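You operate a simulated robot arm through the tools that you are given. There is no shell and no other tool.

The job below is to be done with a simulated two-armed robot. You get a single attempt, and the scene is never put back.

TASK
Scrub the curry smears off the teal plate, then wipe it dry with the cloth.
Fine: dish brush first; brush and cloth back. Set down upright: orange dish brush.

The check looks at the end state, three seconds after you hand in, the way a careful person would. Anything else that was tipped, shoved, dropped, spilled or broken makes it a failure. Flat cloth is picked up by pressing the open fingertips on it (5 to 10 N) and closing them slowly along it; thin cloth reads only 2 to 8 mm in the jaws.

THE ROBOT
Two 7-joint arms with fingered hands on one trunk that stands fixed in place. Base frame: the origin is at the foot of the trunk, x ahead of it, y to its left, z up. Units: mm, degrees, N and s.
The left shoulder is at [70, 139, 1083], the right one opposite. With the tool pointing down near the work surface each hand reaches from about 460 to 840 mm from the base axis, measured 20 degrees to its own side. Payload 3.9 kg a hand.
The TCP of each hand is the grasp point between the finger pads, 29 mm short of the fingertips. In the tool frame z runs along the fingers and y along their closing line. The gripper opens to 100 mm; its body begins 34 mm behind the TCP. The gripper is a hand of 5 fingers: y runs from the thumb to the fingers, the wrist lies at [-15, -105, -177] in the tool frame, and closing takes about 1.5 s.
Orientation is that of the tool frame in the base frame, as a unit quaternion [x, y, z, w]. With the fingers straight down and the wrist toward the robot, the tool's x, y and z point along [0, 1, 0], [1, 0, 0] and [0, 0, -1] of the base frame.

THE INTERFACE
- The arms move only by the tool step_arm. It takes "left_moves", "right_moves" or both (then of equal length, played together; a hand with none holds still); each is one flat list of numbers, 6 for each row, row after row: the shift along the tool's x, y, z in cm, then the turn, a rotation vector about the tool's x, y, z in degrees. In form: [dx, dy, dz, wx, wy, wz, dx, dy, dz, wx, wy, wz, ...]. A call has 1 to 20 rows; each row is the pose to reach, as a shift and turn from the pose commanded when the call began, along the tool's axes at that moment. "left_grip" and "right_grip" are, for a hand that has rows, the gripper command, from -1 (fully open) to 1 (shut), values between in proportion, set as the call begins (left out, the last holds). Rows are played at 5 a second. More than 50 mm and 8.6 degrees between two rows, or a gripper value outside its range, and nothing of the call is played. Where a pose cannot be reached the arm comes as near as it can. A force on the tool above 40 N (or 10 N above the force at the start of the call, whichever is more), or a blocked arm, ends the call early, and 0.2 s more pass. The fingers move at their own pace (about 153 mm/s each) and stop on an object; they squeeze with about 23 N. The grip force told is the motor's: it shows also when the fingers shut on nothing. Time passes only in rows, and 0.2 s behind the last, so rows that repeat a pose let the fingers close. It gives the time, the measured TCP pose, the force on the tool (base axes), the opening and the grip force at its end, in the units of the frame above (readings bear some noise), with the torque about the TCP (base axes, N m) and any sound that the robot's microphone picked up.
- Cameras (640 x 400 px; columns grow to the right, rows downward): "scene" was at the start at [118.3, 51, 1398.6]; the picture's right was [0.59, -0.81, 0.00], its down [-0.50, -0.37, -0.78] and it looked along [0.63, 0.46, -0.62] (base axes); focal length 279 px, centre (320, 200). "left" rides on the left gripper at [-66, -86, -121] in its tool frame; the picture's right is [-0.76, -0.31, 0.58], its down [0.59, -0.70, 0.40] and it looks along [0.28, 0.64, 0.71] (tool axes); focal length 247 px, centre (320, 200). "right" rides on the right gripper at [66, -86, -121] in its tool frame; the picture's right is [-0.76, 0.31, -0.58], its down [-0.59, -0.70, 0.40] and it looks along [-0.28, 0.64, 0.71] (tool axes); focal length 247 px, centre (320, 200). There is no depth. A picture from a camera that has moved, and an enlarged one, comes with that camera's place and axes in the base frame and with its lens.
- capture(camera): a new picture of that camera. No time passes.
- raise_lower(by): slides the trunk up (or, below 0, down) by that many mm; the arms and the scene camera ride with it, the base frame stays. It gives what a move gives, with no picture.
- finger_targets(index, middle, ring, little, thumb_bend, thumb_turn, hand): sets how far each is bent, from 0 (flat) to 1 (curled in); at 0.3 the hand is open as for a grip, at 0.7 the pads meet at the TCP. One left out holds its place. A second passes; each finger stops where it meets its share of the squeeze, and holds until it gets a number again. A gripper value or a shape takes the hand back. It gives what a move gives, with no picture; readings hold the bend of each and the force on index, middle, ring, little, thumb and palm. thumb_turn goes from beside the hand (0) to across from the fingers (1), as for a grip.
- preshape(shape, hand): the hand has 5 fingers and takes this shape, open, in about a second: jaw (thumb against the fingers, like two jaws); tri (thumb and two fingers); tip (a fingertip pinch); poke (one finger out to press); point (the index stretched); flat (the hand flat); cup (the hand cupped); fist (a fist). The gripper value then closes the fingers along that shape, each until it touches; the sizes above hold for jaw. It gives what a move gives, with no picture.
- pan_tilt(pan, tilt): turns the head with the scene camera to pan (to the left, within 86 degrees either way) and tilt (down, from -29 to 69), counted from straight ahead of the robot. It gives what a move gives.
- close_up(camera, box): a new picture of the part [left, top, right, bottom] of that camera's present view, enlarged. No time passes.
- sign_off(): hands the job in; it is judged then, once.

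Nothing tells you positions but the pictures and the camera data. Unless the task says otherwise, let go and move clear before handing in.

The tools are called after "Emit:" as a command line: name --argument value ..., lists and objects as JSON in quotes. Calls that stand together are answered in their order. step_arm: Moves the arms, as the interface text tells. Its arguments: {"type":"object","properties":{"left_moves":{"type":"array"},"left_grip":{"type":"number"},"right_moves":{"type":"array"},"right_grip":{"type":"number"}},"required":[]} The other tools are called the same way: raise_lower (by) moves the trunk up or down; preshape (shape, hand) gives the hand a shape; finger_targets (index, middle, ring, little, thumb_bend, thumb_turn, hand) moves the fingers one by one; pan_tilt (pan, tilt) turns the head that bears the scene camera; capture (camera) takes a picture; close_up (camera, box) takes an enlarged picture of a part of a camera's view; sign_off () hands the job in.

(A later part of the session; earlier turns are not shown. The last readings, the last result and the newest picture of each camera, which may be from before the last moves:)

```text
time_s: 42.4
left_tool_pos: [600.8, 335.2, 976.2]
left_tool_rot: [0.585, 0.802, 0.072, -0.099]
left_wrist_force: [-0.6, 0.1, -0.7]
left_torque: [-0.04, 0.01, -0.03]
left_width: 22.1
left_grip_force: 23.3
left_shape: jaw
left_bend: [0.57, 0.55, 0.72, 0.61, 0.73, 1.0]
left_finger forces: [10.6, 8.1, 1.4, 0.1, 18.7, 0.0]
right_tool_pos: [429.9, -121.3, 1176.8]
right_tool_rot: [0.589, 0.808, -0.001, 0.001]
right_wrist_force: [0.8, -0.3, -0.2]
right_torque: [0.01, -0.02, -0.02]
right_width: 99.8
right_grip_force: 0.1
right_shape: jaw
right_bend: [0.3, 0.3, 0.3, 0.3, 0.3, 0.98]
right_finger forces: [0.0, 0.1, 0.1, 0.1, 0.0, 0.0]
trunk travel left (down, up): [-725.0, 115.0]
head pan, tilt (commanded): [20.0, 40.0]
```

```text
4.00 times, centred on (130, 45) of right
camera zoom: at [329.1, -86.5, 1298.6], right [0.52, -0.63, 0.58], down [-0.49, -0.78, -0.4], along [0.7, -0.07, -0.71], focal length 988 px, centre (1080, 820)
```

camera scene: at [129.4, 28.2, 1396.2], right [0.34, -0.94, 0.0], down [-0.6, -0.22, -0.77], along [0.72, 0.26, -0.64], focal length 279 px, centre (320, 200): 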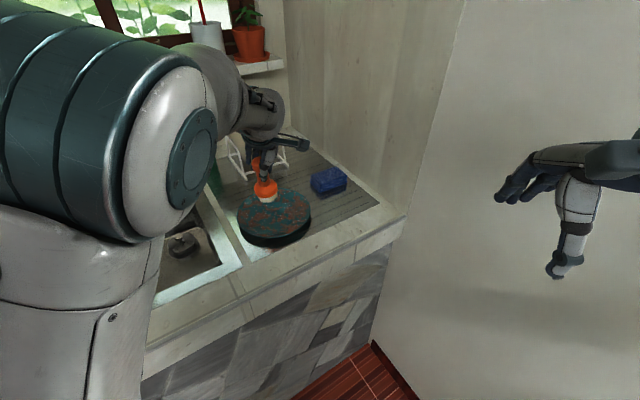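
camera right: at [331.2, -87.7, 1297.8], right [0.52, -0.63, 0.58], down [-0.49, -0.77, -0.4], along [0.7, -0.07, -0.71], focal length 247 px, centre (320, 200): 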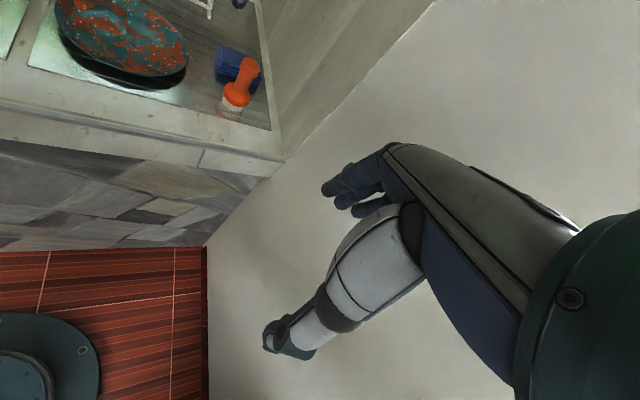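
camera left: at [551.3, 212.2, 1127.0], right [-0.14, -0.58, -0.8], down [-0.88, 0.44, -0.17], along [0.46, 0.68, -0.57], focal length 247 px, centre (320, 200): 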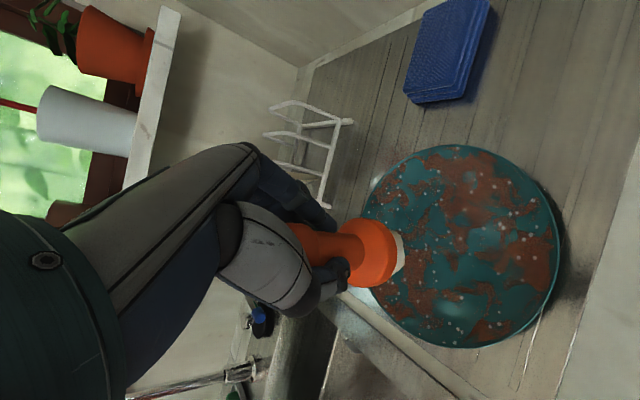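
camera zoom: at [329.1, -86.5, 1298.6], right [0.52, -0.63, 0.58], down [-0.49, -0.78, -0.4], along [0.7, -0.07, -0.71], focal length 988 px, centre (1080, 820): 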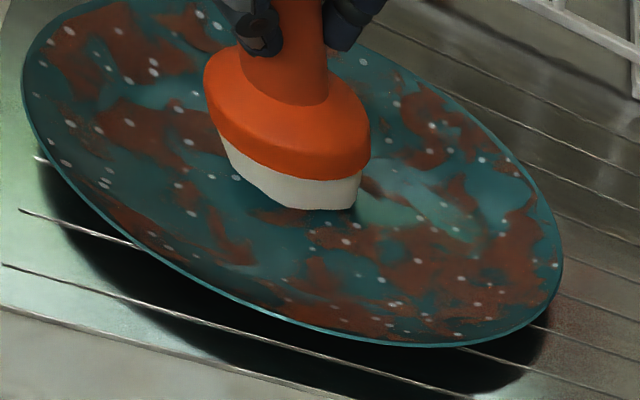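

Emit:
step_arm --left_moves '[-0.05, 0, 0.2, 0, 0, 0, -0.1, 0, 0.39, 0, 0, 0, -0.1, 0, 0.39, 0, 0, 0]'

Emit:
step_arm --left_moves '[-0.02, 0, 0.1, 0, 0, 0, -0.05, 0, 0.2, 0, 0, 0, -0.05, 0, 0.2, 0, 0, 0]'

```text
time_s: 43.2
left_tool_pos: [601.7, 335.8, 971.7]
left_tool_rot: [0.585, 0.802, 0.072, -0.098]
left_wrist_force: [-0.3, -0.2, -0.5]
left_torque: [-0.04, -0.02, 0.01]
left_width: 22.1
left_grip_force: 22.6
left_shape: jaw
left_bend: [0.57, 0.55, 0.72, 0.61, 0.73, 1.0]
left_finger forces: [10.6, 8.0, 1.3, 0.0, 18.6, 0.0]
right_tool_pos: [430.4, -121.2, 1178.3]
right_tool_rot: [0.589, 0.808, 0.0, 0.0]
right_wrist_force: [0.4, 0.3, 0.1]
right_torque: [-0.01, 0.0, 0.0]
right_width: 99.9
right_grip_force: 0.0
right_shape: jaw
right_bend: [0.3, 0.3, 0.3, 0.3, 0.3, 0.98]
right_finger forces: [0.0, 0.0, 0.0, 0.0, 0.0, 0.0]
trunk travel left (down, up): [-725.0, 115.0]
head pan, tilt (commanded): [20.0, 40.0]
```

```text
time_s: 44.0
left_tool_pos: [602.1, 334.8, 968.4]
left_tool_rot: [0.585, 0.802, 0.072, -0.099]
left_wrist_force: [0.4, 0.8, -0.6]
left_torque: [0.01, 0.04, 0.02]
left_width: 22.0
left_grip_force: 22.7
left_shape: jaw
left_bend: [0.57, 0.55, 0.72, 0.61, 0.73, 1.0]
left_finger forces: [10.6, 8.0, 1.2, 0.0, 18.6, 0.1]
right_tool_pos: [429.1, -121.9, 1178.2]
right_tool_rot: [0.589, 0.808, 0.0, 0.001]
right_wrist_force: [0.3, 0.5, -0.1]
right_torque: [0.01, -0.02, 0.03]
right_width: 99.9
right_grip_force: 0.1
right_shape: jaw
right_bend: [0.3, 0.3, 0.3, 0.3, 0.3, 0.98]
right_finger forces: [0.1, 0.0, 0.0, 0.1, 0.0, 0.1]
trunk travel left (down, up): [-725.0, 115.0]
head pan, tilt (commanded): [20.0, 40.0]
```

Emit:
step_arm --left_moves '[-0.02, 0, 0.1, 0, 0, 0, -0.05, 0, 0.2, 0, 0, 0, -0.05, 0, 0.2, 0, 0, 0]'

Emit:
step_arm --left_moves '[-0.02, 0, 0.1, 0, 0, 0, -0.05, 0, 0.2, 0, 0, 0, -0.05, 0, 0.2, 0, 0, 0]'

```text
time_s: 44.8
left_tool_pos: [603.2, 335.4, 968.0]
left_tool_rot: [0.584, 0.803, 0.073, -0.098]
left_wrist_force: [0.6, -0.2, 3.6]
left_torque: [0.03, 0.0, 0.0]
left_width: 22.5
left_grip_force: 22.6
left_shape: jaw
left_bend: [0.57, 0.55, 0.72, 0.61, 0.74, 1.0]
left_finger forces: [11.2, 9.0, 1.3, 0.0, 19.1, 0.1]
right_tool_pos: [430.2, -121.9, 1178.9]
right_tool_rot: [0.59, 0.807, 0.001, 0.0]
right_wrist_force: [0.2, 0.2, 0.3]
right_torque: [0.01, -0.04, -0.01]
right_width: 99.7
right_grip_force: 0.1
right_shape: jaw
right_bend: [0.3, 0.3, 0.3, 0.3, 0.3, 0.98]
right_finger forces: [0.0, 0.1, 0.0, 0.1, 0.1, 0.0]
trunk travel left (down, up): [-725.0, 115.0]
head pan, tilt (commanded): [20.0, 40.0]
```

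```text
time_s: 45.6
left_tool_pos: [601.0, 334.2, 966.6]
left_tool_rot: [0.585, 0.802, 0.074, -0.097]
left_wrist_force: [3.8, 0.7, 14.2]
left_torque: [0.13, -0.15, -0.08]
left_width: 22.8
left_grip_force: 23.2
left_shape: jaw
left_bend: [0.57, 0.54, 0.72, 0.61, 0.74, 1.0]
left_finger forces: [12.7, 10.9, 1.7, 0.0, 19.9, 0.1]
right_tool_pos: [429.3, -122.7, 1178.3]
right_tool_rot: [0.589, 0.808, 0.001, 0.001]
right_wrist_force: [0.6, 0.0, 0.4]
right_torque: [0.03, -0.01, 0.0]
right_width: 99.9
right_grip_force: 0.1
right_shape: jaw
right_bend: [0.3, 0.3, 0.3, 0.3, 0.3, 0.98]
right_finger forces: [0.1, 0.0, 0.1, 0.0, 0.0, 0.1]
trunk travel left (down, up): [-725.0, 115.0]
head pan, tilt (commanded): [20.0, 40.0]
```

The brush is seated on the plate. I'll ease the pressure and open the fingers.

Emit:
step_arm --left_moves '[0.03, 0, -0.12, 0, 0, 0, 0.03, 0, -0.12, 0, 0, 0]'

Emit:
step_arm --left_moves '[0, 0, 0, 0, 0, 0, 0, 0, 0, 0, 0, 0, 0, 0, 0, 0, 0, 0, 0, 0, 0, 0, 0, 0, 0, 0, 0, 0, 0, 0, 0, 0, 0, 0, 0, 0]' --left_grip -0.6

Emit:
close_up --camera "scene" --box '[230, 150, 310, 240]'

Emit:
close_up --camera "left" --box '[220, 120, 480, 360]'

Emit:
close_up --camera "right" --box '[50, 0, 210, 90]'

```text
time_s: 46.2
left_tool_pos: [601.2, 335.1, 967.4]
left_tool_rot: [0.585, 0.802, 0.073, -0.098]
left_wrist_force: [3.8, 0.9, 12.0]
left_torque: [0.16, -0.15, 0.0]
left_width: 23.1
left_grip_force: 22.5
left_shape: jaw
left_bend: [0.57, 0.54, 0.72, 0.61, 0.74, 1.0]
left_finger forces: [12.9, 10.7, 1.5, 0.1, 19.7, 0.0]
right_tool_pos: [429.3, -122.6, 1177.3]
right_tool_rot: [0.59, 0.808, 0.0, 0.0]
right_wrist_force: [-0.1, -0.3, 0.5]
right_torque: [-0.01, 0.01, -0.01]
right_width: 99.6
right_grip_force: 0.0
right_shape: jaw
right_bend: [0.3, 0.3, 0.3, 0.3, 0.3, 0.98]
right_finger forces: [0.0, 0.0, 0.0, 0.0, 0.1, 0.0]
trunk travel left (down, up): [-725.0, 115.0]
head pan, tilt (commanded): [20.0, 40.0]
```

```text
time_s: 47.6
left_tool_pos: [601.1, 335.4, 966.8]
left_tool_rot: [0.585, 0.802, 0.072, -0.098]
left_wrist_force: [-0.4, -0.2, -0.3]
left_torque: [-0.01, -0.02, 0.03]
left_width: 79.7
left_grip_force: 0.0
left_shape: jaw
left_bend: [0.38, 0.33, 0.25, 0.37, 0.31, 0.99]
left_finger forces: [0.0, 0.0, 0.0, 0.1, 0.0, 0.0]
right_tool_pos: [430.2, -120.8, 1178.4]
right_tool_rot: [0.589, 0.808, 0.0, 0.0]
right_wrist_force: [-0.1, 0.9, 0.7]
right_torque: [-0.04, -0.03, -0.01]
right_width: 99.9
right_grip_force: 0.1
right_shape: jaw
right_bend: [0.3, 0.3, 0.3, 0.3, 0.3, 0.98]
right_finger forces: [0.0, 0.1, 0.0, 0.1, 0.0, 0.1]
trunk travel left (down, up): [-725.0, 115.0]
head pan, tilt (commanded): [20.0, 40.0]
```

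```text
4.44 times, centred on (270, 195) of scene
camera zoom: at [129.0, 29.1, 1396.2], right [0.34, -0.94, 0.0], down [-0.6, -0.22, -0.77], along [0.72, 0.26, -0.64], focal length 1239 px, centre (542, 222)
```

zoom: 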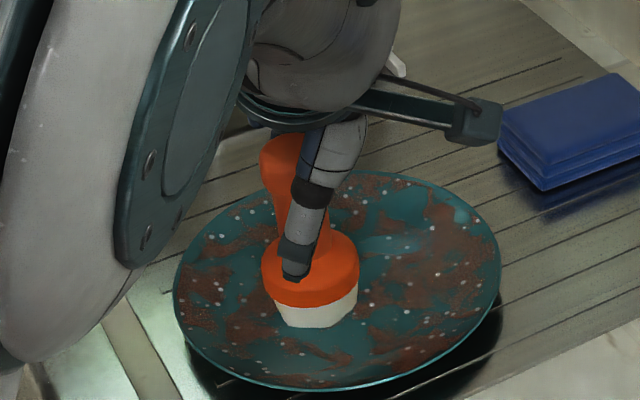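

```text
1.67 times, centred on (350, 240) of left
camera zoom: at [548.5, 220.9, 1066.6], right [-0.11, -0.66, -0.74], down [-0.87, 0.42, -0.24], along [0.47, 0.62, -0.62], focal length 412 px, centre (270, 133)
```

zoom: 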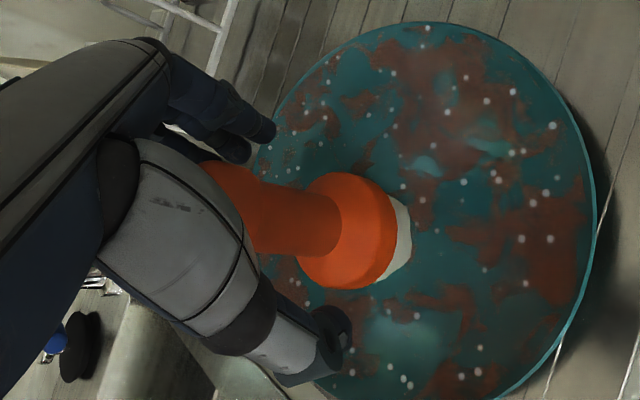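

```text
4.00 times, centred on (130, 45) of right
camera zoom: at [329.2, -86.5, 1298.5], right [0.52, -0.63, 0.58], down [-0.49, -0.78, -0.4], along [0.7, -0.07, -0.71], focal length 988 px, centre (1080, 820)
```

zoom: 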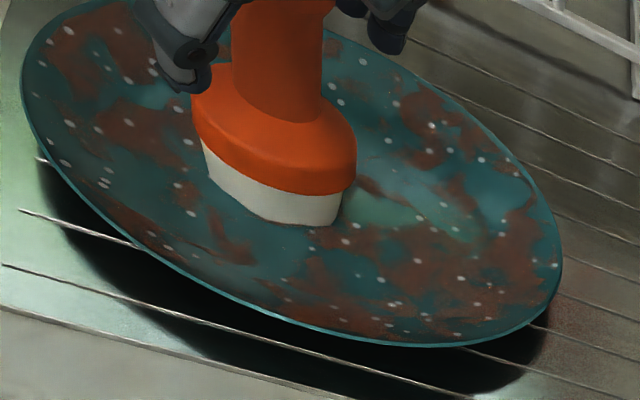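

The brush is standing on the plate by itself. I'll bring the hand upright around it, then go lower for a firmer grip.

Emit:
step_arm --left_moves '[0.4, 0, 0.1, 0, -7, 0, 0.83, 0, 0.2, 0, -14, 0, 0.83, 0, 0.2, 0, -14, 0]' --left_grip -0.8

Emit:
close_up --camera "scene" --box '[230, 150, 310, 240]'

Emit:
close_up --camera "left" --box '[220, 120, 480, 360]'

```text
time_s: 48.4
left_tool_pos: [599.1, 342.3, 966.0]
left_tool_rot: [0.59, 0.807, 0.0, 0.0]
left_wrist_force: [0.7, 0.4, 0.0]
left_torque: [0.02, 0.01, 0.01]
left_width: 89.8
left_grip_force: 0.0
left_shape: jaw
left_bend: [0.34, 0.31, 0.25, 0.33, 0.3, 0.98]
left_finger forces: [0.0, 0.0, 0.0, 0.0, 0.0, 0.0]
right_tool_pos: [431.1, -122.1, 1176.8]
right_tool_rot: [0.589, 0.808, 0.0, -0.001]
right_wrist_force: [0.5, -1.0, 0.0]
right_torque: [0.03, -0.02, -0.03]
right_width: 99.7
right_grip_force: 0.0
right_shape: jaw
right_bend: [0.3, 0.3, 0.3, 0.3, 0.3, 0.98]
right_finger forces: [0.1, 0.1, 0.0, 0.1, 0.0, 0.1]
trunk travel left (down, up): [-725.0, 115.0]
head pan, tilt (commanded): [20.0, 40.0]
```

```text
4.44 times, centred on (270, 195) of scene
camera zoom: at [129.2, 27.7, 1396.2], right [0.34, -0.94, 0.0], down [-0.6, -0.22, -0.77], along [0.72, 0.26, -0.64], focal length 1239 px, centre (542, 222)
```

zoom: 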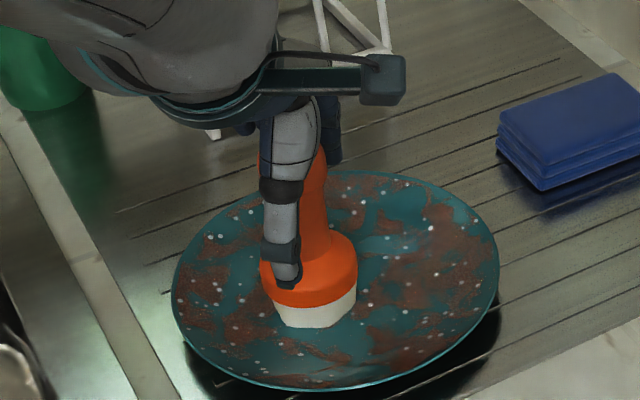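

```text
1.67 times, centred on (350, 240) of left
camera zoom: at [537.9, 254.4, 1086.2], right [-0.06, -0.81, -0.58], down [-0.85, 0.35, -0.4], along [0.53, 0.47, -0.71], focal length 412 px, centre (270, 133)
```

zoom: 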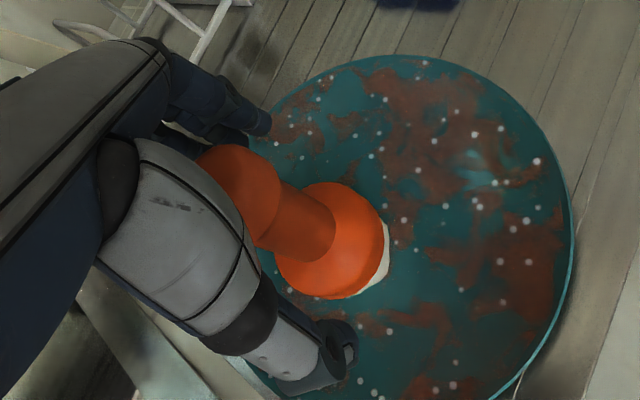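

Emit:
step_arm --left_moves '[0, 0, 0.3, 0, 0, 0, 0, 0, 0.6, 0, 0, 0, 0, 0, 0.8, 0, 0, 0, 0, 0, 0.8, 0, 0, 0]'

```text
time_s: 49.4
left_tool_pos: [598.0, 343.7, 958.6]
left_tool_rot: [0.589, 0.808, 0.001, 0.0]
left_wrist_force: [0.2, 0.0, 0.4]
left_torque: [0.02, 0.01, -0.02]
left_width: 89.7
left_grip_force: 0.1
left_shape: jaw
left_bend: [0.34, 0.31, 0.25, 0.33, 0.3, 0.98]
left_finger forces: [0.1, 0.0, 0.0, 0.0, 0.0, 0.1]
right_tool_pos: [431.0, -122.1, 1178.3]
right_tool_rot: [0.59, 0.808, 0.0, 0.0]
right_wrist_force: [-0.6, 1.0, 0.7]
right_torque: [0.04, -0.02, -0.02]
right_width: 99.6
right_grip_force: 0.0
right_shape: jaw
right_bend: [0.3, 0.3, 0.3, 0.3, 0.3, 0.98]
right_finger forces: [0.1, 0.0, 0.0, 0.0, 0.0, 0.0]
trunk travel left (down, up): [-725.0, 115.0]
head pan, tilt (commanded): [20.0, 40.0]
```

Emit:
step_arm --left_moves '[0, 0, 0.2, 0, 0, 0, 0, 0, 0.4, 0, 0, 0, 0, 0, 0.4, 0, 0, 0]'

Emit:
step_arm --left_moves '[0, 0, 0.2, 0, 0, 0, 0, 0, 0.3, 0, 0, 0, 0, 0, 0.3, 0, 0, 0]'

```text
time_s: 50.2
left_tool_pos: [599.3, 343.8, 953.6]
left_tool_rot: [0.589, 0.808, -0.001, 0.0]
left_wrist_force: [0.0, -0.3, -0.6]
left_torque: [-0.01, 0.04, 0.0]
left_width: 89.9
left_grip_force: 0.0
left_shape: jaw
left_bend: [0.34, 0.31, 0.25, 0.33, 0.3, 0.98]
left_finger forces: [0.1, 0.0, 0.0, 0.0, 0.1, 0.1]
right_tool_pos: [431.6, -120.6, 1177.0]
right_tool_rot: [0.59, 0.808, 0.0, 0.0]
right_wrist_force: [0.5, 0.1, -0.8]
right_torque: [-0.01, 0.01, -0.01]
right_width: 99.9
right_grip_force: 0.0
right_shape: jaw
right_bend: [0.3, 0.3, 0.3, 0.3, 0.3, 0.98]
right_finger forces: [0.0, 0.0, 0.0, 0.0, 0.1, 0.1]
trunk travel left (down, up): [-725.0, 115.0]
head pan, tilt (commanded): [20.0, 40.0]
```

```text
time_s: 51.0
left_tool_pos: [598.4, 344.1, 951.2]
left_tool_rot: [0.589, 0.808, 0.001, 0.0]
left_wrist_force: [-0.4, -0.4, 0.3]
left_torque: [0.03, 0.03, 0.0]
left_width: 89.7
left_grip_force: 0.0
left_shape: jaw
left_bend: [0.34, 0.31, 0.25, 0.33, 0.3, 0.98]
left_finger forces: [0.1, 0.0, 0.0, 0.1, 0.0, 0.1]
right_tool_pos: [430.0, -121.1, 1178.2]
right_tool_rot: [0.589, 0.808, 0.0, 0.0]
right_wrist_force: [-0.4, 0.7, 0.1]
right_torque: [-0.01, -0.01, 0.0]
right_width: 100.1
right_grip_force: 0.1
right_shape: jaw
right_bend: [0.3, 0.3, 0.3, 0.3, 0.3, 0.98]
right_finger forces: [0.1, 0.1, 0.0, 0.0, 0.1, 0.1]
trunk travel left (down, up): [-725.0, 115.0]
head pan, tilt (commanded): [20.0, 40.0]
```

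Emit:
close_up --camera "scene" --box '[230, 150, 310, 240]'

Emit:
close_up --camera "left" --box '[220, 120, 480, 360]'

Emit:
close_up --camera "right" --box '[50, 0, 210, 90]'

```text
4.44 times, centred on (270, 195) of scene
camera zoom: at [128.9, 29.0, 1396.2], right [0.34, -0.94, 0.0], down [-0.6, -0.22, -0.77], along [0.72, 0.26, -0.64], focal length 1239 px, centre (542, 222)
```

zoom: 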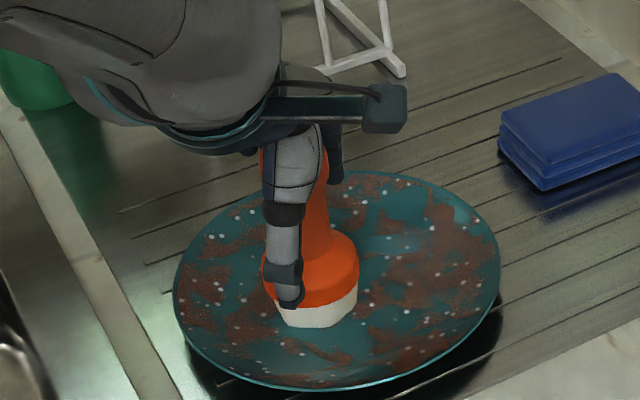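

```text
1.67 times, centred on (350, 240) of left
camera zoom: at [537.5, 256.0, 1070.9], right [-0.06, -0.81, -0.58], down [-0.85, 0.35, -0.4], along [0.52, 0.47, -0.71], focal length 412 px, centre (270, 133)
```

zoom: 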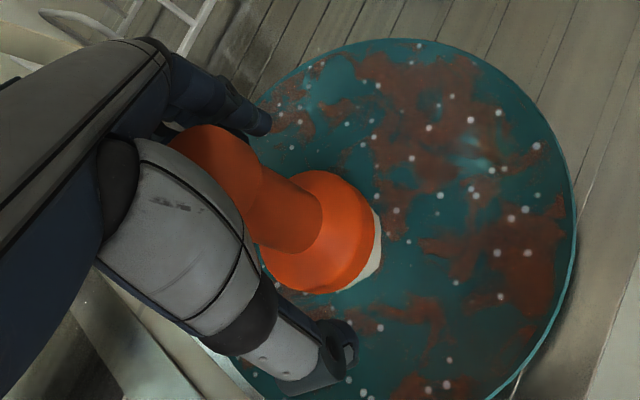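

```text
4.00 times, centred on (130, 45) of right
camera zoom: at [329.1, -86.6, 1298.6], right [0.52, -0.63, 0.58], down [-0.49, -0.78, -0.4], along [0.7, -0.07, -0.71], focal length 988 px, centre (1080, 820)
```

zoom: 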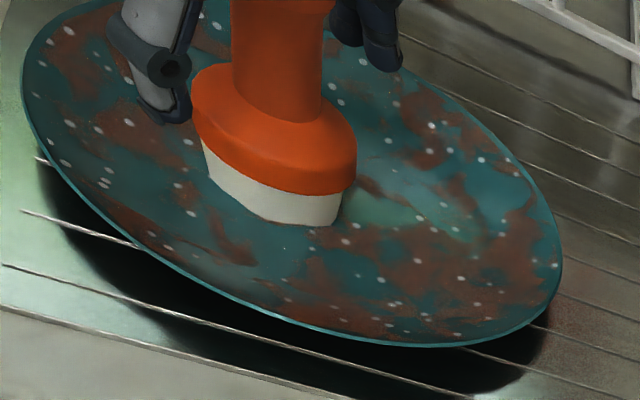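

Emit:
step_arm --left_moves '[0, 0, 0.2, 0, 0, 0, 0, 0, 0.3, 0, 0, 0, 0, 0, 0.3, 0, 0, 0]'

Emit:
step_arm --left_moves '[0, 0, 0, 0, 0, 0, 0, 0, 0, 0, 0, 0, 0, 0, 0, 0, 0, 0, 0, 0, 0, 0, 0, 0, 0, 0, 0, 0, 0, 0, 0, 0, 0, 0, 0, 0, 0, 0, 0, 0, 0, 0, 0, 0, 0, 0, 0, 0, 0, 0, 0, 0, 0, 0]' --left_grip 1

Emit:
close_up --camera "scene" --box '[230, 150, 310, 240]'

Emit:
close_up --camera "left" --box '[220, 120, 480, 360]'

Emit:
close_up --camera "right" --box '[50, 0, 210, 90]'

```text
time_s: 51.8
left_tool_pos: [599.0, 344.2, 948.5]
left_tool_rot: [0.589, 0.808, 0.0, -0.001]
left_wrist_force: [0.3, 0.2, -0.1]
left_torque: [-0.01, 0.03, 0.0]
left_width: 89.9
left_grip_force: 0.0
left_shape: jaw
left_bend: [0.34, 0.31, 0.25, 0.33, 0.3, 0.98]
left_finger forces: [0.0, 0.0, 0.1, 0.1, 0.0, 0.0]
right_tool_pos: [430.7, -120.7, 1177.8]
right_tool_rot: [0.589, 0.808, 0.001, 0.0]
right_wrist_force: [-0.6, -0.8, 0.0]
right_torque: [-0.03, 0.0, 0.01]
right_width: 100.0
right_grip_force: 0.1
right_shape: jaw
right_bend: [0.3, 0.3, 0.3, 0.3, 0.3, 0.98]
right_finger forces: [0.0, 0.0, 0.0, 0.0, 0.1, 0.1]
trunk travel left (down, up): [-725.0, 115.0]
head pan, tilt (commanded): [20.0, 40.0]
```

```text
time_s: 53.8
left_tool_pos: [599.0, 343.6, 948.3]
left_tool_rot: [0.589, 0.808, 0.0, 0.0]
left_wrist_force: [-0.1, 0.0, -0.8]
left_torque: [0.01, 0.02, -0.01]
left_width: 21.3
left_grip_force: 23.0
left_shape: jaw
left_bend: [0.6, 0.56, 0.72, 0.63, 0.5, 1.0]
left_finger forces: [11.4, 7.7, 0.0, 0.0, 18.8, 0.1]
right_tool_pos: [430.3, -122.1, 1178.0]
right_tool_rot: [0.589, 0.808, 0.0, -0.001]
right_wrist_force: [0.2, 0.1, -0.2]
right_torque: [0.0, -0.01, 0.04]
right_width: 99.9
right_grip_force: 0.1
right_shape: jaw
right_bend: [0.3, 0.3, 0.3, 0.3, 0.3, 0.98]
right_finger forces: [0.0, 0.0, 0.1, 0.1, 0.1, 0.0]
trunk travel left (down, up): [-725.0, 115.0]
head pan, tilt (commanded): [20.0, 40.0]
```

```text
4.44 times, centred on (270, 195) of scene
camera zoom: at [129.0, 29.1, 1396.2], right [0.34, -0.94, 0.0], down [-0.6, -0.22, -0.77], along [0.72, 0.26, -0.64], focal length 1239 px, centre (542, 222)
```

zoom: 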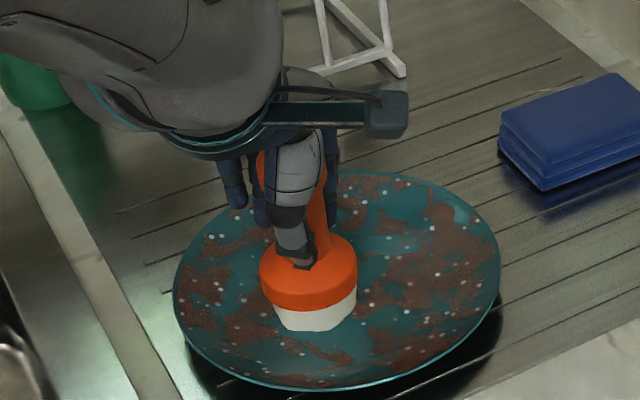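

```text
1.67 times, centred on (350, 240) of left
camera zoom: at [537.5, 255.7, 1068.0], right [-0.06, -0.81, -0.58], down [-0.85, 0.35, -0.4], along [0.52, 0.47, -0.71], focal length 412 px, centre (270, 133)
```

zoom: 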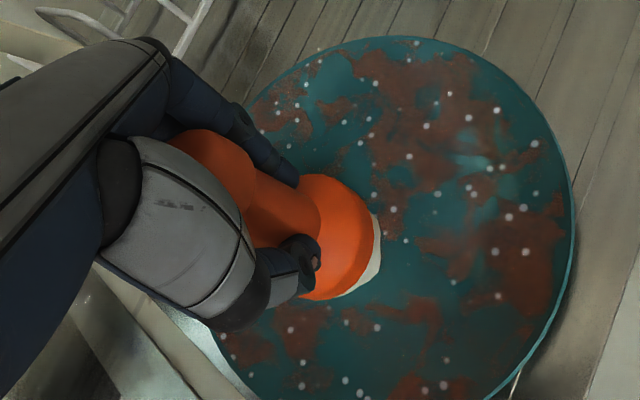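

```text
4.00 times, centred on (130, 45) of right
camera zoom: at [329.2, -86.5, 1298.5], right [0.52, -0.63, 0.58], down [-0.49, -0.78, -0.4], along [0.7, -0.07, -0.71], focal length 988 px, centre (1080, 820)
```

zoom: 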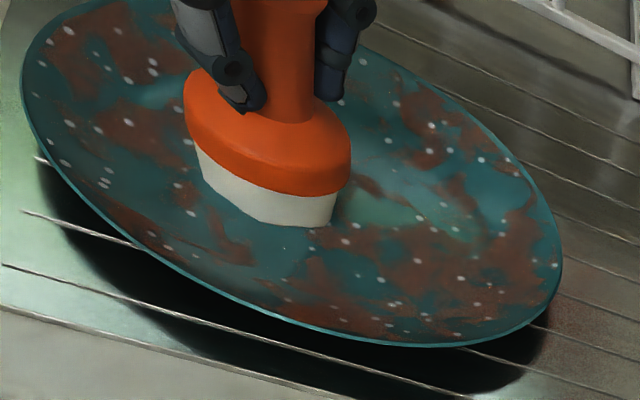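

I now hold the brush low, just above its head, so the lever is shorter. I'll scrub with lighter pressure, mostly along the closing direction.

Emit:
step_arm --left_moves '[0, 0, 0.15, 0, 0, 0, 0.04, 1.5, 0.15, 0, 0, 0, 0.04, 3.0, 0.15, 0, 0, 0, 0.04, 1.3, 0.15, 0, 0, 0, 0.04, -0.5, 0.15, 0, 0, 0, 0.04, -2.3, 0.15, 0, 0, 0, 0.04, -4.0, 0.15, 0, 0, 0, 0.04, -2.3, 0.15, 0, 0, 0, 0.04, -0.5, 0.15, 0, 0, 0, 0, 0, 0.15, 0, 0, 0]'

Emit:
close_up --camera "scene" --box '[230, 150, 310, 240]'

Emit:
close_up --camera "right" --box '[50, 0, 210, 90]'

```text
time_s: 56.0
left_tool_pos: [598.7, 342.7, 946.8]
left_tool_rot: [0.588, 0.809, 0.002, 0.001]
left_wrist_force: [-3.0, -0.8, 7.2]
left_torque: [0.02, 0.05, 0.04]
left_width: 21.6
left_grip_force: 23.0
left_shape: jaw
left_bend: [0.6, 0.56, 0.72, 0.63, 0.5, 1.0]
left_finger forces: [11.8, 8.1, 0.0, 0.1, 22.2, 0.1]
right_tool_pos: [429.1, -122.0, 1178.0]
right_tool_rot: [0.589, 0.808, 0.001, 0.001]
right_wrist_force: [0.3, 0.4, -0.1]
right_torque: [-0.01, -0.01, 0.0]
right_width: 99.8
right_grip_force: 0.1
right_shape: jaw
right_bend: [0.3, 0.3, 0.3, 0.3, 0.3, 0.98]
right_finger forces: [0.0, 0.0, 0.0, 0.0, 0.0, 0.0]
trunk travel left (down, up): [-725.0, 115.0]
head pan, tilt (commanded): [20.0, 40.0]
```

```text
4.44 times, centred on (270, 195) of scene
camera zoom: at [127.2, 28.3, 1396.4], right [0.34, -0.94, 0.0], down [-0.6, -0.22, -0.77], along [0.72, 0.26, -0.64], focal length 1239 px, centre (542, 222)
```

zoom: 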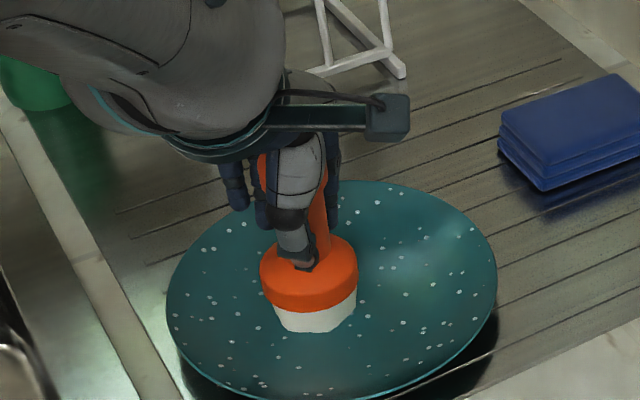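

```text
4.00 times, centred on (130, 45) of right
camera zoom: at [327.6, -87.2, 1298.9], right [0.52, -0.63, 0.58], down [-0.49, -0.78, -0.4], along [0.7, -0.07, -0.71], focal length 988 px, centre (1080, 820)
```

zoom: 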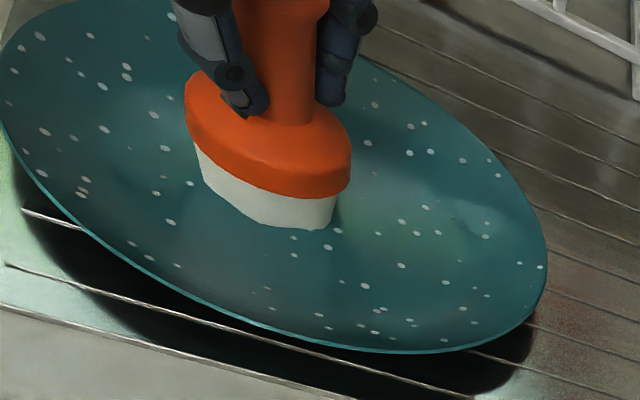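

The curry smears are gone: the plate shows clean teal with its white speckles. It got dragged about 15 mm toward me, so I'll press lightly and drag it slowly back the same way.

Emit:
step_arm --left_moves '[0, 0, 0.1, 0, 0, 0, 0.05, 0.2, 0.1, 0, 0, 0, 0.1, 0.4, 0.1, 0, 0, 0, 0.16, 0.6, 0.1, 0, 0, 0, 0.22, 0.8, 0.1, 0, 0, 0, 0.28, 1.0, 0.1, 0, 0, 0, 0.33, 1.2, 0.1, 0, 0, 0, 0.39, 1.4, 0.1, 0, 0, 0, 0.44, 1.6, 0.1, 0, 0, 0, 0.5, 1.8, 0.1, 0, 0, 0]'

Emit:
close_up --camera "scene" --box '[230, 150, 310, 240]'

Emit:
close_up --camera "right" --box '[50, 0, 210, 90]'

```text
time_s: 58.2
left_tool_pos: [613.9, 354.9, 947.0]
left_tool_rot: [0.591, 0.807, 0.0, 0.001]
left_wrist_force: [-2.1, -1.6, 7.4]
left_torque: [-0.04, 0.06, -0.04]
left_width: 21.4
left_grip_force: 22.3
left_shape: jaw
left_bend: [0.6, 0.56, 0.72, 0.63, 0.5, 1.0]
left_finger forces: [12.0, 8.2, 0.1, 0.0, 21.6, 0.1]
right_tool_pos: [429.9, -123.2, 1178.2]
right_tool_rot: [0.589, 0.808, 0.0, 0.001]
right_wrist_force: [0.1, -0.9, 0.6]
right_torque: [-0.01, 0.06, 0.02]
right_width: 99.8
right_grip_force: 0.1
right_shape: jaw
right_bend: [0.3, 0.3, 0.3, 0.3, 0.3, 0.98]
right_finger forces: [0.1, 0.0, 0.0, 0.1, 0.0, 0.1]
trunk travel left (down, up): [-725.0, 115.0]
head pan, tilt (commanded): [20.0, 40.0]
```

```text
4.44 times, centred on (270, 195) of scene
camera zoom: at [127.2, 28.0, 1396.4], right [0.34, -0.94, 0.0], down [-0.6, -0.22, -0.77], along [0.72, 0.26, -0.64], focal length 1239 px, centre (542, 222)
```

zoom: 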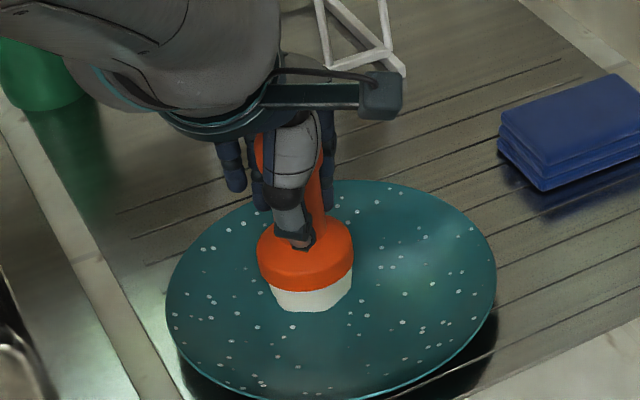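

```text
4.00 times, centred on (130, 45) of right
camera zoom: at [327.6, -87.6, 1298.9], right [0.52, -0.63, 0.58], down [-0.49, -0.77, -0.4], along [0.7, -0.07, -0.71], focal length 988 px, centre (1080, 820)
```

zoom: 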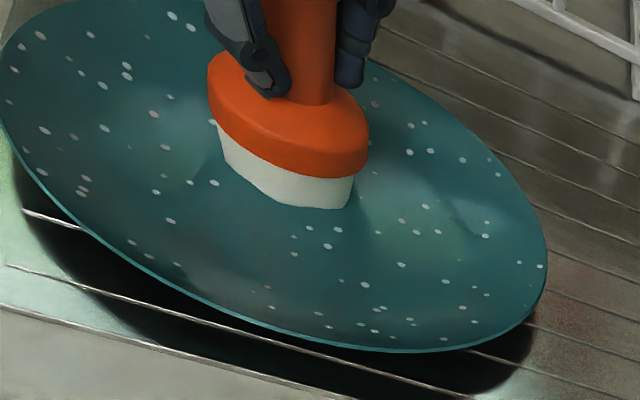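

The brush just slides over it here. I'll continue slowly outward so that the bristles bear on the far rising edge and nudge the plate back.

Emit:
step_arm --left_moves '[0.05, 0.2, 0, 0, 0, 0, 0.11, 0.4, 0, 0, 0, 0, 0.16, 0.6, 0, 0, 0, 0, 0.21, 0.8, 0, 0, 0, 0, 0.27, 0.97, 0, 0, 0, 0, 0.32, 1.16, 0, 0, 0, 0]'

Emit:
close_up --camera "scene" --box '[230, 150, 310, 240]'

```text
time_s: 59.6
left_tool_pos: [623.1, 360.2, 947.2]
left_tool_rot: [0.589, 0.808, 0.001, 0.001]
left_wrist_force: [-3.4, -2.0, 4.9]
left_torque: [0.01, 0.1, -0.01]
left_width: 21.5
left_grip_force: 22.4
left_shape: jaw
left_bend: [0.6, 0.56, 0.72, 0.63, 0.5, 1.0]
left_finger forces: [11.8, 8.5, 0.0, 0.0, 21.0, 0.1]
right_tool_pos: [429.7, -123.1, 1177.6]
right_tool_rot: [0.589, 0.808, 0.001, 0.001]
right_wrist_force: [-0.9, 0.5, 0.3]
right_torque: [0.0, -0.02, 0.02]
right_width: 99.5
right_grip_force: 0.1
right_shape: jaw
right_bend: [0.3, 0.3, 0.3, 0.3, 0.3, 0.98]
right_finger forces: [0.0, 0.1, 0.1, 0.0, 0.1, 0.0]
trunk travel left (down, up): [-725.0, 115.0]
head pan, tilt (commanded): [20.0, 40.0]
```

```text
4.44 times, centred on (270, 195) of scene
camera zoom: at [127.6, 28.3, 1396.4], right [0.34, -0.94, 0.0], down [-0.6, -0.22, -0.77], along [0.72, 0.26, -0.64], focal length 1239 px, centre (542, 222)
```

zoom: 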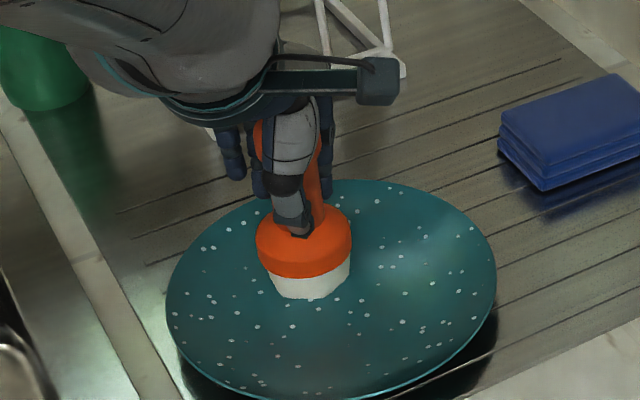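

Emit:
step_arm --left_moves '[0.05, 0.2, 0, 0, 0, 0, 0.11, 0.4, 0, 0, 0, 0, 0.16, 0.6, 0, 0, 0, 0, 0.21, 0.8, 0, 0, 0, 0, 0.27, 0.97, 0, 0, 0, 0, 0.32, 1.16, 0, 0, 0, 0]'

Emit:
close_up --camera "scene" --box '[230, 150, 310, 240]'

```text
time_s: 61.0
left_tool_pos: [633.9, 366.1, 946.8]
left_tool_rot: [0.589, 0.808, 0.0, 0.001]
left_wrist_force: [-0.9, -1.5, 5.2]
left_torque: [0.01, 0.04, 0.03]
left_width: 21.7
left_grip_force: 23.1
left_shape: jaw
left_bend: [0.6, 0.56, 0.72, 0.63, 0.5, 1.0]
left_finger forces: [11.8, 8.7, 0.0, 0.0, 20.7, 0.1]
right_tool_pos: [429.3, -122.0, 1177.6]
right_tool_rot: [0.589, 0.808, 0.0, 0.0]
right_wrist_force: [-1.0, 0.8, 0.6]
right_torque: [0.0, 0.0, 0.03]
right_width: 99.7
right_grip_force: 0.0
right_shape: jaw
right_bend: [0.3, 0.3, 0.3, 0.3, 0.3, 0.98]
right_finger forces: [0.0, 0.0, 0.0, 0.0, 0.0, 0.0]
trunk travel left (down, up): [-725.0, 115.0]
head pan, tilt (commanded): [20.0, 40.0]
```

```text
4.44 times, centred on (270, 195) of scene
camera zoom: at [127.7, 28.4, 1396.4], right [0.34, -0.94, 0.0], down [-0.6, -0.22, -0.77], along [0.72, 0.26, -0.64], focal length 1239 px, centre (542, 222)
```

zoom: 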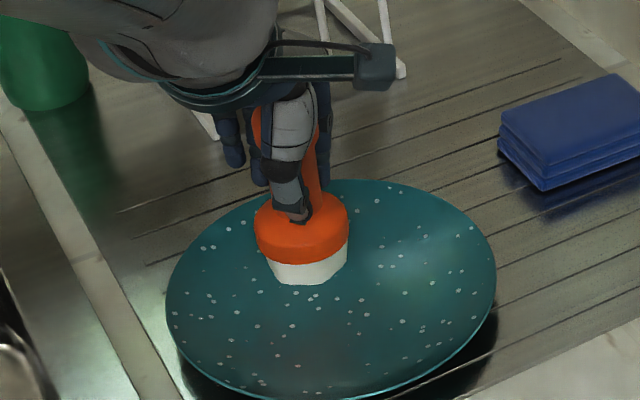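

The plate stays put, so I'll leave that for later. The brush has done its job, so I'll lift it and carry it back over its original spot.

Emit:
step_arm --left_moves '[0, 0, -1.0, 0, 0, 0, 0, 0, -4.0, 0, 0, 0, 0, 0, -8.0, 0, 0, 0, -3.6, 0.4, -9.0, 0, 0, 0, -7.2, 0.7, -9.0, 0, 0, 0, -10.8, 1.1, -9.0, 0, 0, 0, -14.4, 1.4, -9.0, 0, 0, 0, -18.0, 1.8, -9.0, 0, 0, 0, -21.8, 2.16, -9.0, 0, 0, 0, -21.8, 2.16, -9.0, 0, 0, 0]'

Emit:
close_up --camera "scene" --box '[280, 100, 420, 240]'

Emit:
capture --camera "scene"

Emit:
close_up --camera "right" --box '[160, 0, 320, 140]'

Emit:
capture --camera "left"

```text
time_s: 63.2
left_tool_pos: [720.1, 167.0, 1038.3]
left_tool_rot: [0.589, 0.808, 0.0, 0.001]
left_wrist_force: [0.5, 0.5, -1.2]
left_torque: [0.01, -0.02, 0.0]
left_width: 21.4
left_grip_force: 22.8
left_shape: jaw
left_bend: [0.6, 0.56, 0.72, 0.63, 0.5, 1.0]
left_finger forces: [11.9, 8.6, 0.1, 0.0, 18.6, 0.0]
right_tool_pos: [429.3, -121.0, 1177.2]
right_tool_rot: [0.589, 0.808, -0.001, 0.001]
right_wrist_force: [-0.4, 0.0, 0.1]
right_torque: [0.0, -0.04, 0.0]
right_width: 100.0
right_grip_force: 0.0
right_shape: jaw
right_bend: [0.3, 0.3, 0.3, 0.3, 0.3, 0.98]
right_finger forces: [0.0, 0.0, 0.0, 0.0, 0.0, 0.0]
trunk travel left (down, up): [-725.0, 115.0]
head pan, tilt (commanded): [20.0, 40.0]
```

```text
2.86 times, centred on (350, 170) of scene
camera zoom: at [128.4, 30.0, 1396.2], right [0.34, -0.94, 0.0], down [-0.6, -0.22, -0.77], along [0.72, 0.26, -0.64], focal length 796 px, centre (234, 286)
```

zoom: 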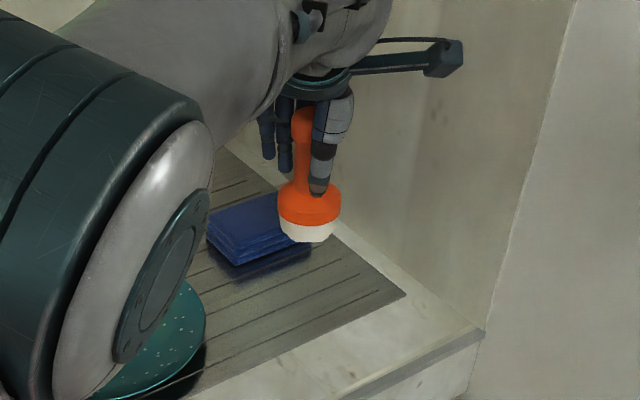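

```text
taken
camera scene: at [128.4, 30.0, 1396.2], right [0.34, -0.94, 0.0], down [-0.6, -0.22, -0.77], along [0.72, 0.26, -0.64], focal length 279 px, centre (320, 200)
```

scene: 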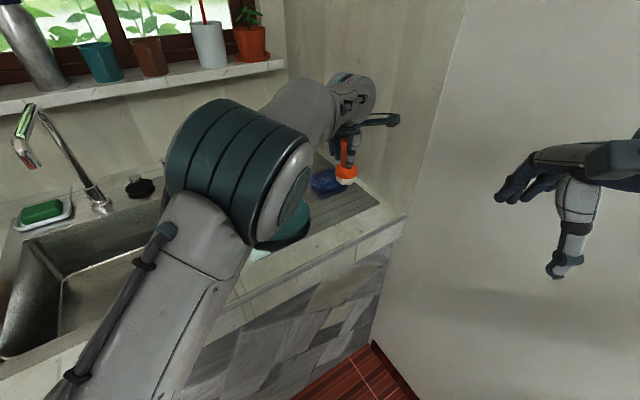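

```text
2.86 times, centred on (240, 70) of right
camera zoom: at [328.7, -85.7, 1298.8], right [0.52, -0.63, 0.58], down [-0.49, -0.78, -0.4], along [0.7, -0.07, -0.71], focal length 706 px, centre (549, 571)
```

zoom: 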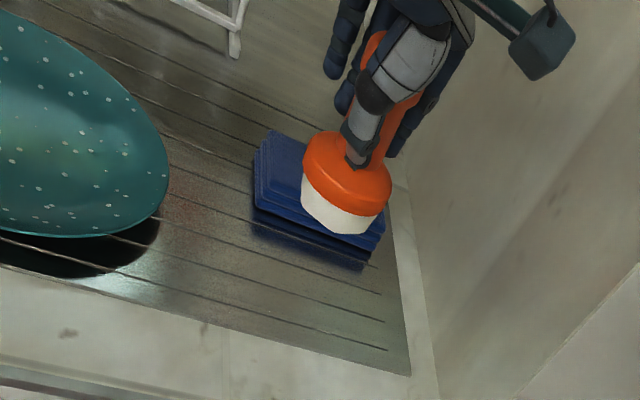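

```text
taken
camera left: at [659.6, 79.3, 1158.2], right [-0.06, -0.82, -0.58], down [-0.85, 0.35, -0.4], along [0.52, 0.47, -0.71], focal length 247 px, centre (320, 200)
```

left: 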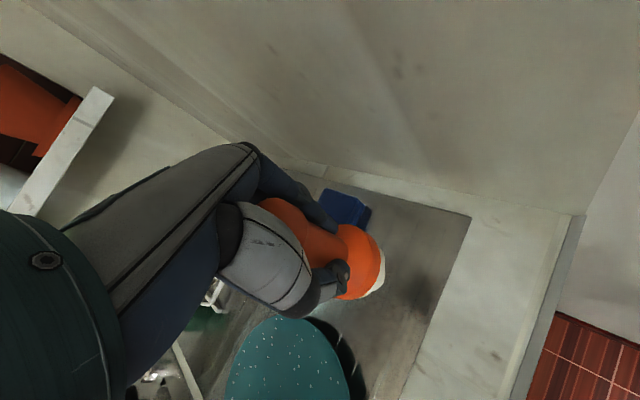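

Emit:
step_arm --left_moves '[0, 0, 3.0, 0, 0, 0, 0, 0, 6.0, 0, 0, 0, 0, 0, 8.0, 0, 0, 0, 0, 0, 8.5, 0, 0, 0, 0, 0, 8.5, 0, 0, 0]'

Emit:
close_up --camera "scene" --box '[280, 100, 420, 240]'

Emit:
close_up --camera "right" --box '[160, 0, 320, 140]'

```text
time_s: 64.4
left_tool_pos: [722.1, 166.7, 948.8]
left_tool_rot: [0.589, 0.808, 0.0, 0.0]
left_wrist_force: [0.2, -0.2, -0.6]
left_torque: [-0.02, 0.0, 0.0]
left_width: 21.4
left_grip_force: 22.6
left_shape: jaw
left_bend: [0.6, 0.56, 0.72, 0.63, 0.5, 1.0]
left_finger forces: [11.9, 8.7, 0.0, 0.0, 18.7, 0.0]
right_tool_pos: [431.2, -121.1, 1178.6]
right_tool_rot: [0.589, 0.808, 0.0, 0.0]
right_wrist_force: [-0.8, 0.4, 0.4]
right_torque: [-0.02, 0.03, 0.01]
right_width: 99.9
right_grip_force: 0.0
right_shape: jaw
right_bend: [0.3, 0.3, 0.3, 0.3, 0.3, 0.98]
right_finger forces: [0.0, 0.0, 0.0, 0.0, 0.1, 0.0]
trunk travel left (down, up): [-725.0, 115.0]
head pan, tilt (commanded): [20.0, 40.0]
```

```text
2.86 times, centred on (350, 170) of scene
camera zoom: at [128.9, 29.0, 1396.2], right [0.34, -0.94, 0.0], down [-0.6, -0.22, -0.77], along [0.72, 0.26, -0.64], focal length 796 px, centre (234, 286)
```

zoom: 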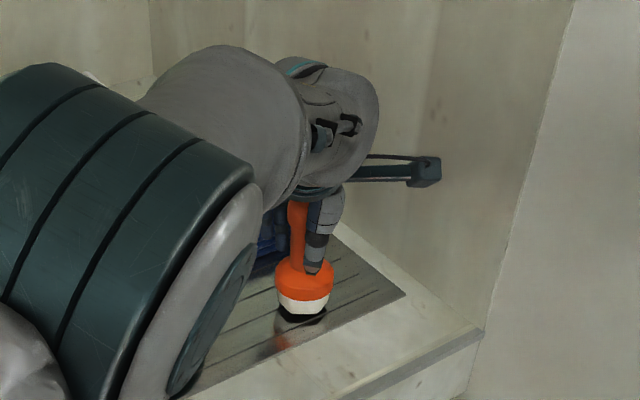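

```text
2.86 times, centred on (240, 70) of right
camera zoom: at [329.1, -86.6, 1298.6], right [0.52, -0.63, 0.58], down [-0.49, -0.78, -0.4], along [0.7, -0.07, -0.71], focal length 706 px, centre (549, 571)
```

zoom: 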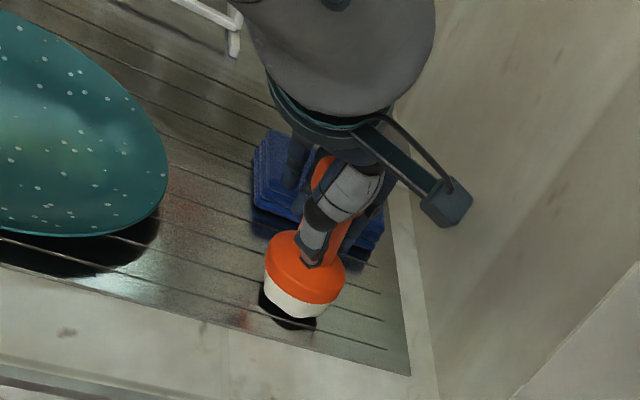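

Emit:
step_arm --left_moves '[-0.22, 0.19, 0, 0, 0, 0, -0.44, 0.38, 0.15, 0, 0, 0, -0.44, 0.38, 0.3, 0, 0, 0, -0.44, 0.38, 0.3, 0, 0, 0]'

Emit:
step_arm --left_moves '[0, 0, 0.1, 0, 0, 0, 0, 0, 0.15, 0, 0, 0, 0, 0, 0.15, 0, 0, 0]'

```text
time_s: 65.4
left_tool_pos: [728.7, 162.7, 946.1]
left_tool_rot: [0.589, 0.808, 0.0, -0.001]
left_wrist_force: [-0.1, -1.2, -1.1]
left_torque: [0.03, -0.02, -0.01]
left_width: 21.5
left_grip_force: 23.2
left_shape: jaw
left_bend: [0.6, 0.56, 0.72, 0.63, 0.5, 1.0]
left_finger forces: [11.9, 8.6, 0.0, 0.1, 18.6, 0.1]
right_tool_pos: [430.4, -120.9, 1177.2]
right_tool_rot: [0.589, 0.808, 0.0, 0.0]
right_wrist_force: [-0.1, 0.2, -0.1]
right_torque: [-0.04, 0.02, -0.01]
right_width: 99.5
right_grip_force: 0.0
right_shape: jaw
right_bend: [0.3, 0.3, 0.3, 0.3, 0.3, 0.98]
right_finger forces: [0.0, 0.0, 0.0, 0.1, 0.0, 0.0]
trunk travel left (down, up): [-725.0, 115.0]
head pan, tilt (commanded): [20.0, 40.0]
```

```text
time_s: 66.2
left_tool_pos: [727.2, 163.4, 946.1]
left_tool_rot: [0.59, 0.808, 0.0, 0.001]
left_wrist_force: [0.3, -0.3, -0.2]
left_torque: [0.0, 0.0, -0.03]
left_width: 21.2
left_grip_force: 23.4
left_shape: jaw
left_bend: [0.6, 0.56, 0.72, 0.63, 0.5, 1.0]
left_finger forces: [11.9, 8.6, 0.1, 0.0, 18.6, 0.0]
right_tool_pos: [431.7, -120.7, 1177.5]
right_tool_rot: [0.589, 0.808, 0.0, 0.0]
right_wrist_force: [0.5, -1.1, -0.1]
right_torque: [-0.02, -0.01, -0.04]
right_width: 99.8
right_grip_force: 0.0
right_shape: jaw
right_bend: [0.3, 0.3, 0.3, 0.3, 0.3, 0.98]
right_finger forces: [0.1, 0.1, 0.0, 0.0, 0.0, 0.0]
trunk travel left (down, up): [-725.0, 115.0]
head pan, tilt (commanded): [20.0, 40.0]
```

Emit:
step_arm --left_moves '[0, 0, 0.1, 0, 0, 0, 0, 0, 0.15, 0, 0, 0, 0, 0, 0.15, 0, 0, 0]'

Emit:
close_up --camera "scene" --box '[280, 100, 420, 240]'

Emit:
close_up --camera "right" --box '[160, 0, 320, 140]'

```text
time_s: 67.0
left_tool_pos: [728.0, 162.8, 944.8]
left_tool_rot: [0.589, 0.808, 0.0, 0.0]
left_wrist_force: [0.1, -0.3, -0.9]
left_torque: [0.01, 0.0, 0.0]
left_width: 21.3
left_grip_force: 23.1
left_shape: jaw
left_bend: [0.6, 0.56, 0.72, 0.63, 0.5, 1.0]
left_finger forces: [12.0, 8.6, 0.1, 0.1, 18.6, 0.1]
right_tool_pos: [430.3, -121.9, 1177.8]
right_tool_rot: [0.589, 0.808, 0.0, -0.001]
right_wrist_force: [-0.4, -0.8, 0.5]
right_torque: [-0.03, 0.02, -0.01]
right_width: 100.0
right_grip_force: 0.1
right_shape: jaw
right_bend: [0.3, 0.3, 0.3, 0.3, 0.3, 0.98]
right_finger forces: [0.0, 0.1, 0.0, 0.0, 0.1, 0.0]
trunk travel left (down, up): [-725.0, 115.0]
head pan, tilt (commanded): [20.0, 40.0]
```

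```text
2.86 times, centred on (350, 170) of scene
camera zoom: at [129.0, 29.1, 1396.2], right [0.34, -0.94, 0.0], down [-0.6, -0.22, -0.77], along [0.72, 0.26, -0.64], focal length 796 px, centre (234, 286)
```

zoom: 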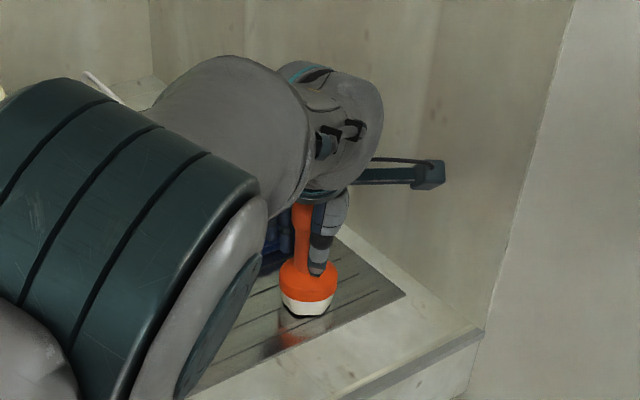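

```text
2.86 times, centred on (240, 70) of right
camera zoom: at [329.2, -86.5, 1298.5], right [0.52, -0.63, 0.58], down [-0.49, -0.78, -0.4], along [0.7, -0.07, -0.71], focal length 706 px, centre (549, 571)
```

zoom: 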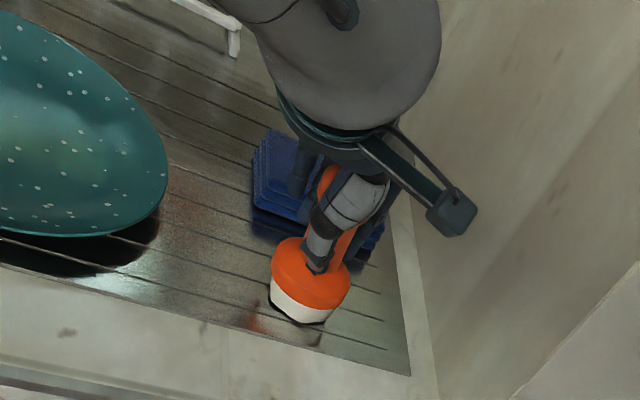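

Emit:
step_arm --left_moves '[0, 0, 0.1, 0, 0, 0, 0, 0, 0.15, 0, 0, 0, 0, 0, 0.15, 0, 0, 0]'

Emit:
step_arm --left_moves '[0, 0, 0.1, 0, 0, 0, 0, 0, 0.15, 0, 0, 0, 0, 0, 0.15, 0, 0, 0]'

```text
time_s: 67.8
left_tool_pos: [726.0, 162.2, 943.1]
left_tool_rot: [0.59, 0.808, 0.0, -0.001]
left_wrist_force: [1.3, 0.1, -0.5]
left_torque: [0.0, -0.02, 0.0]
left_width: 21.3
left_grip_force: 22.9
left_shape: jaw
left_bend: [0.6, 0.56, 0.72, 0.63, 0.5, 1.0]
left_finger forces: [11.8, 8.6, 0.0, 0.0, 18.6, 0.0]
right_tool_pos: [431.0, -121.7, 1177.9]
right_tool_rot: [0.589, 0.808, 0.0, 0.0]
right_wrist_force: [-0.2, 0.3, -0.1]
right_torque: [-0.03, 0.02, -0.02]
right_width: 99.8
right_grip_force: 0.1
right_shape: jaw
right_bend: [0.3, 0.3, 0.3, 0.3, 0.3, 0.98]
right_finger forces: [0.0, 0.1, 0.0, 0.1, 0.0, 0.1]
trunk travel left (down, up): [-725.0, 115.0]
head pan, tilt (commanded): [20.0, 40.0]
```

```text
time_s: 68.6
left_tool_pos: [726.6, 163.7, 942.6]
left_tool_rot: [0.589, 0.808, 0.001, 0.0]
left_wrist_force: [-0.6, -0.9, 0.0]
left_torque: [0.02, 0.01, 0.02]
left_width: 21.3
left_grip_force: 23.2
left_shape: jaw
left_bend: [0.6, 0.56, 0.72, 0.63, 0.5, 1.0]
left_finger forces: [12.0, 8.7, 0.0, 0.0, 18.7, 0.0]
right_tool_pos: [429.7, -121.9, 1177.7]
right_tool_rot: [0.589, 0.808, 0.0, 0.0]
right_wrist_force: [-0.3, 0.5, -0.7]
right_torque: [-0.02, 0.01, 0.0]
right_width: 99.8
right_grip_force: 0.1
right_shape: jaw
right_bend: [0.3, 0.3, 0.3, 0.3, 0.3, 0.98]
right_finger forces: [0.1, 0.0, 0.1, 0.1, 0.1, 0.0]
trunk travel left (down, up): [-725.0, 115.0]
head pan, tilt (commanded): [20.0, 40.0]
```

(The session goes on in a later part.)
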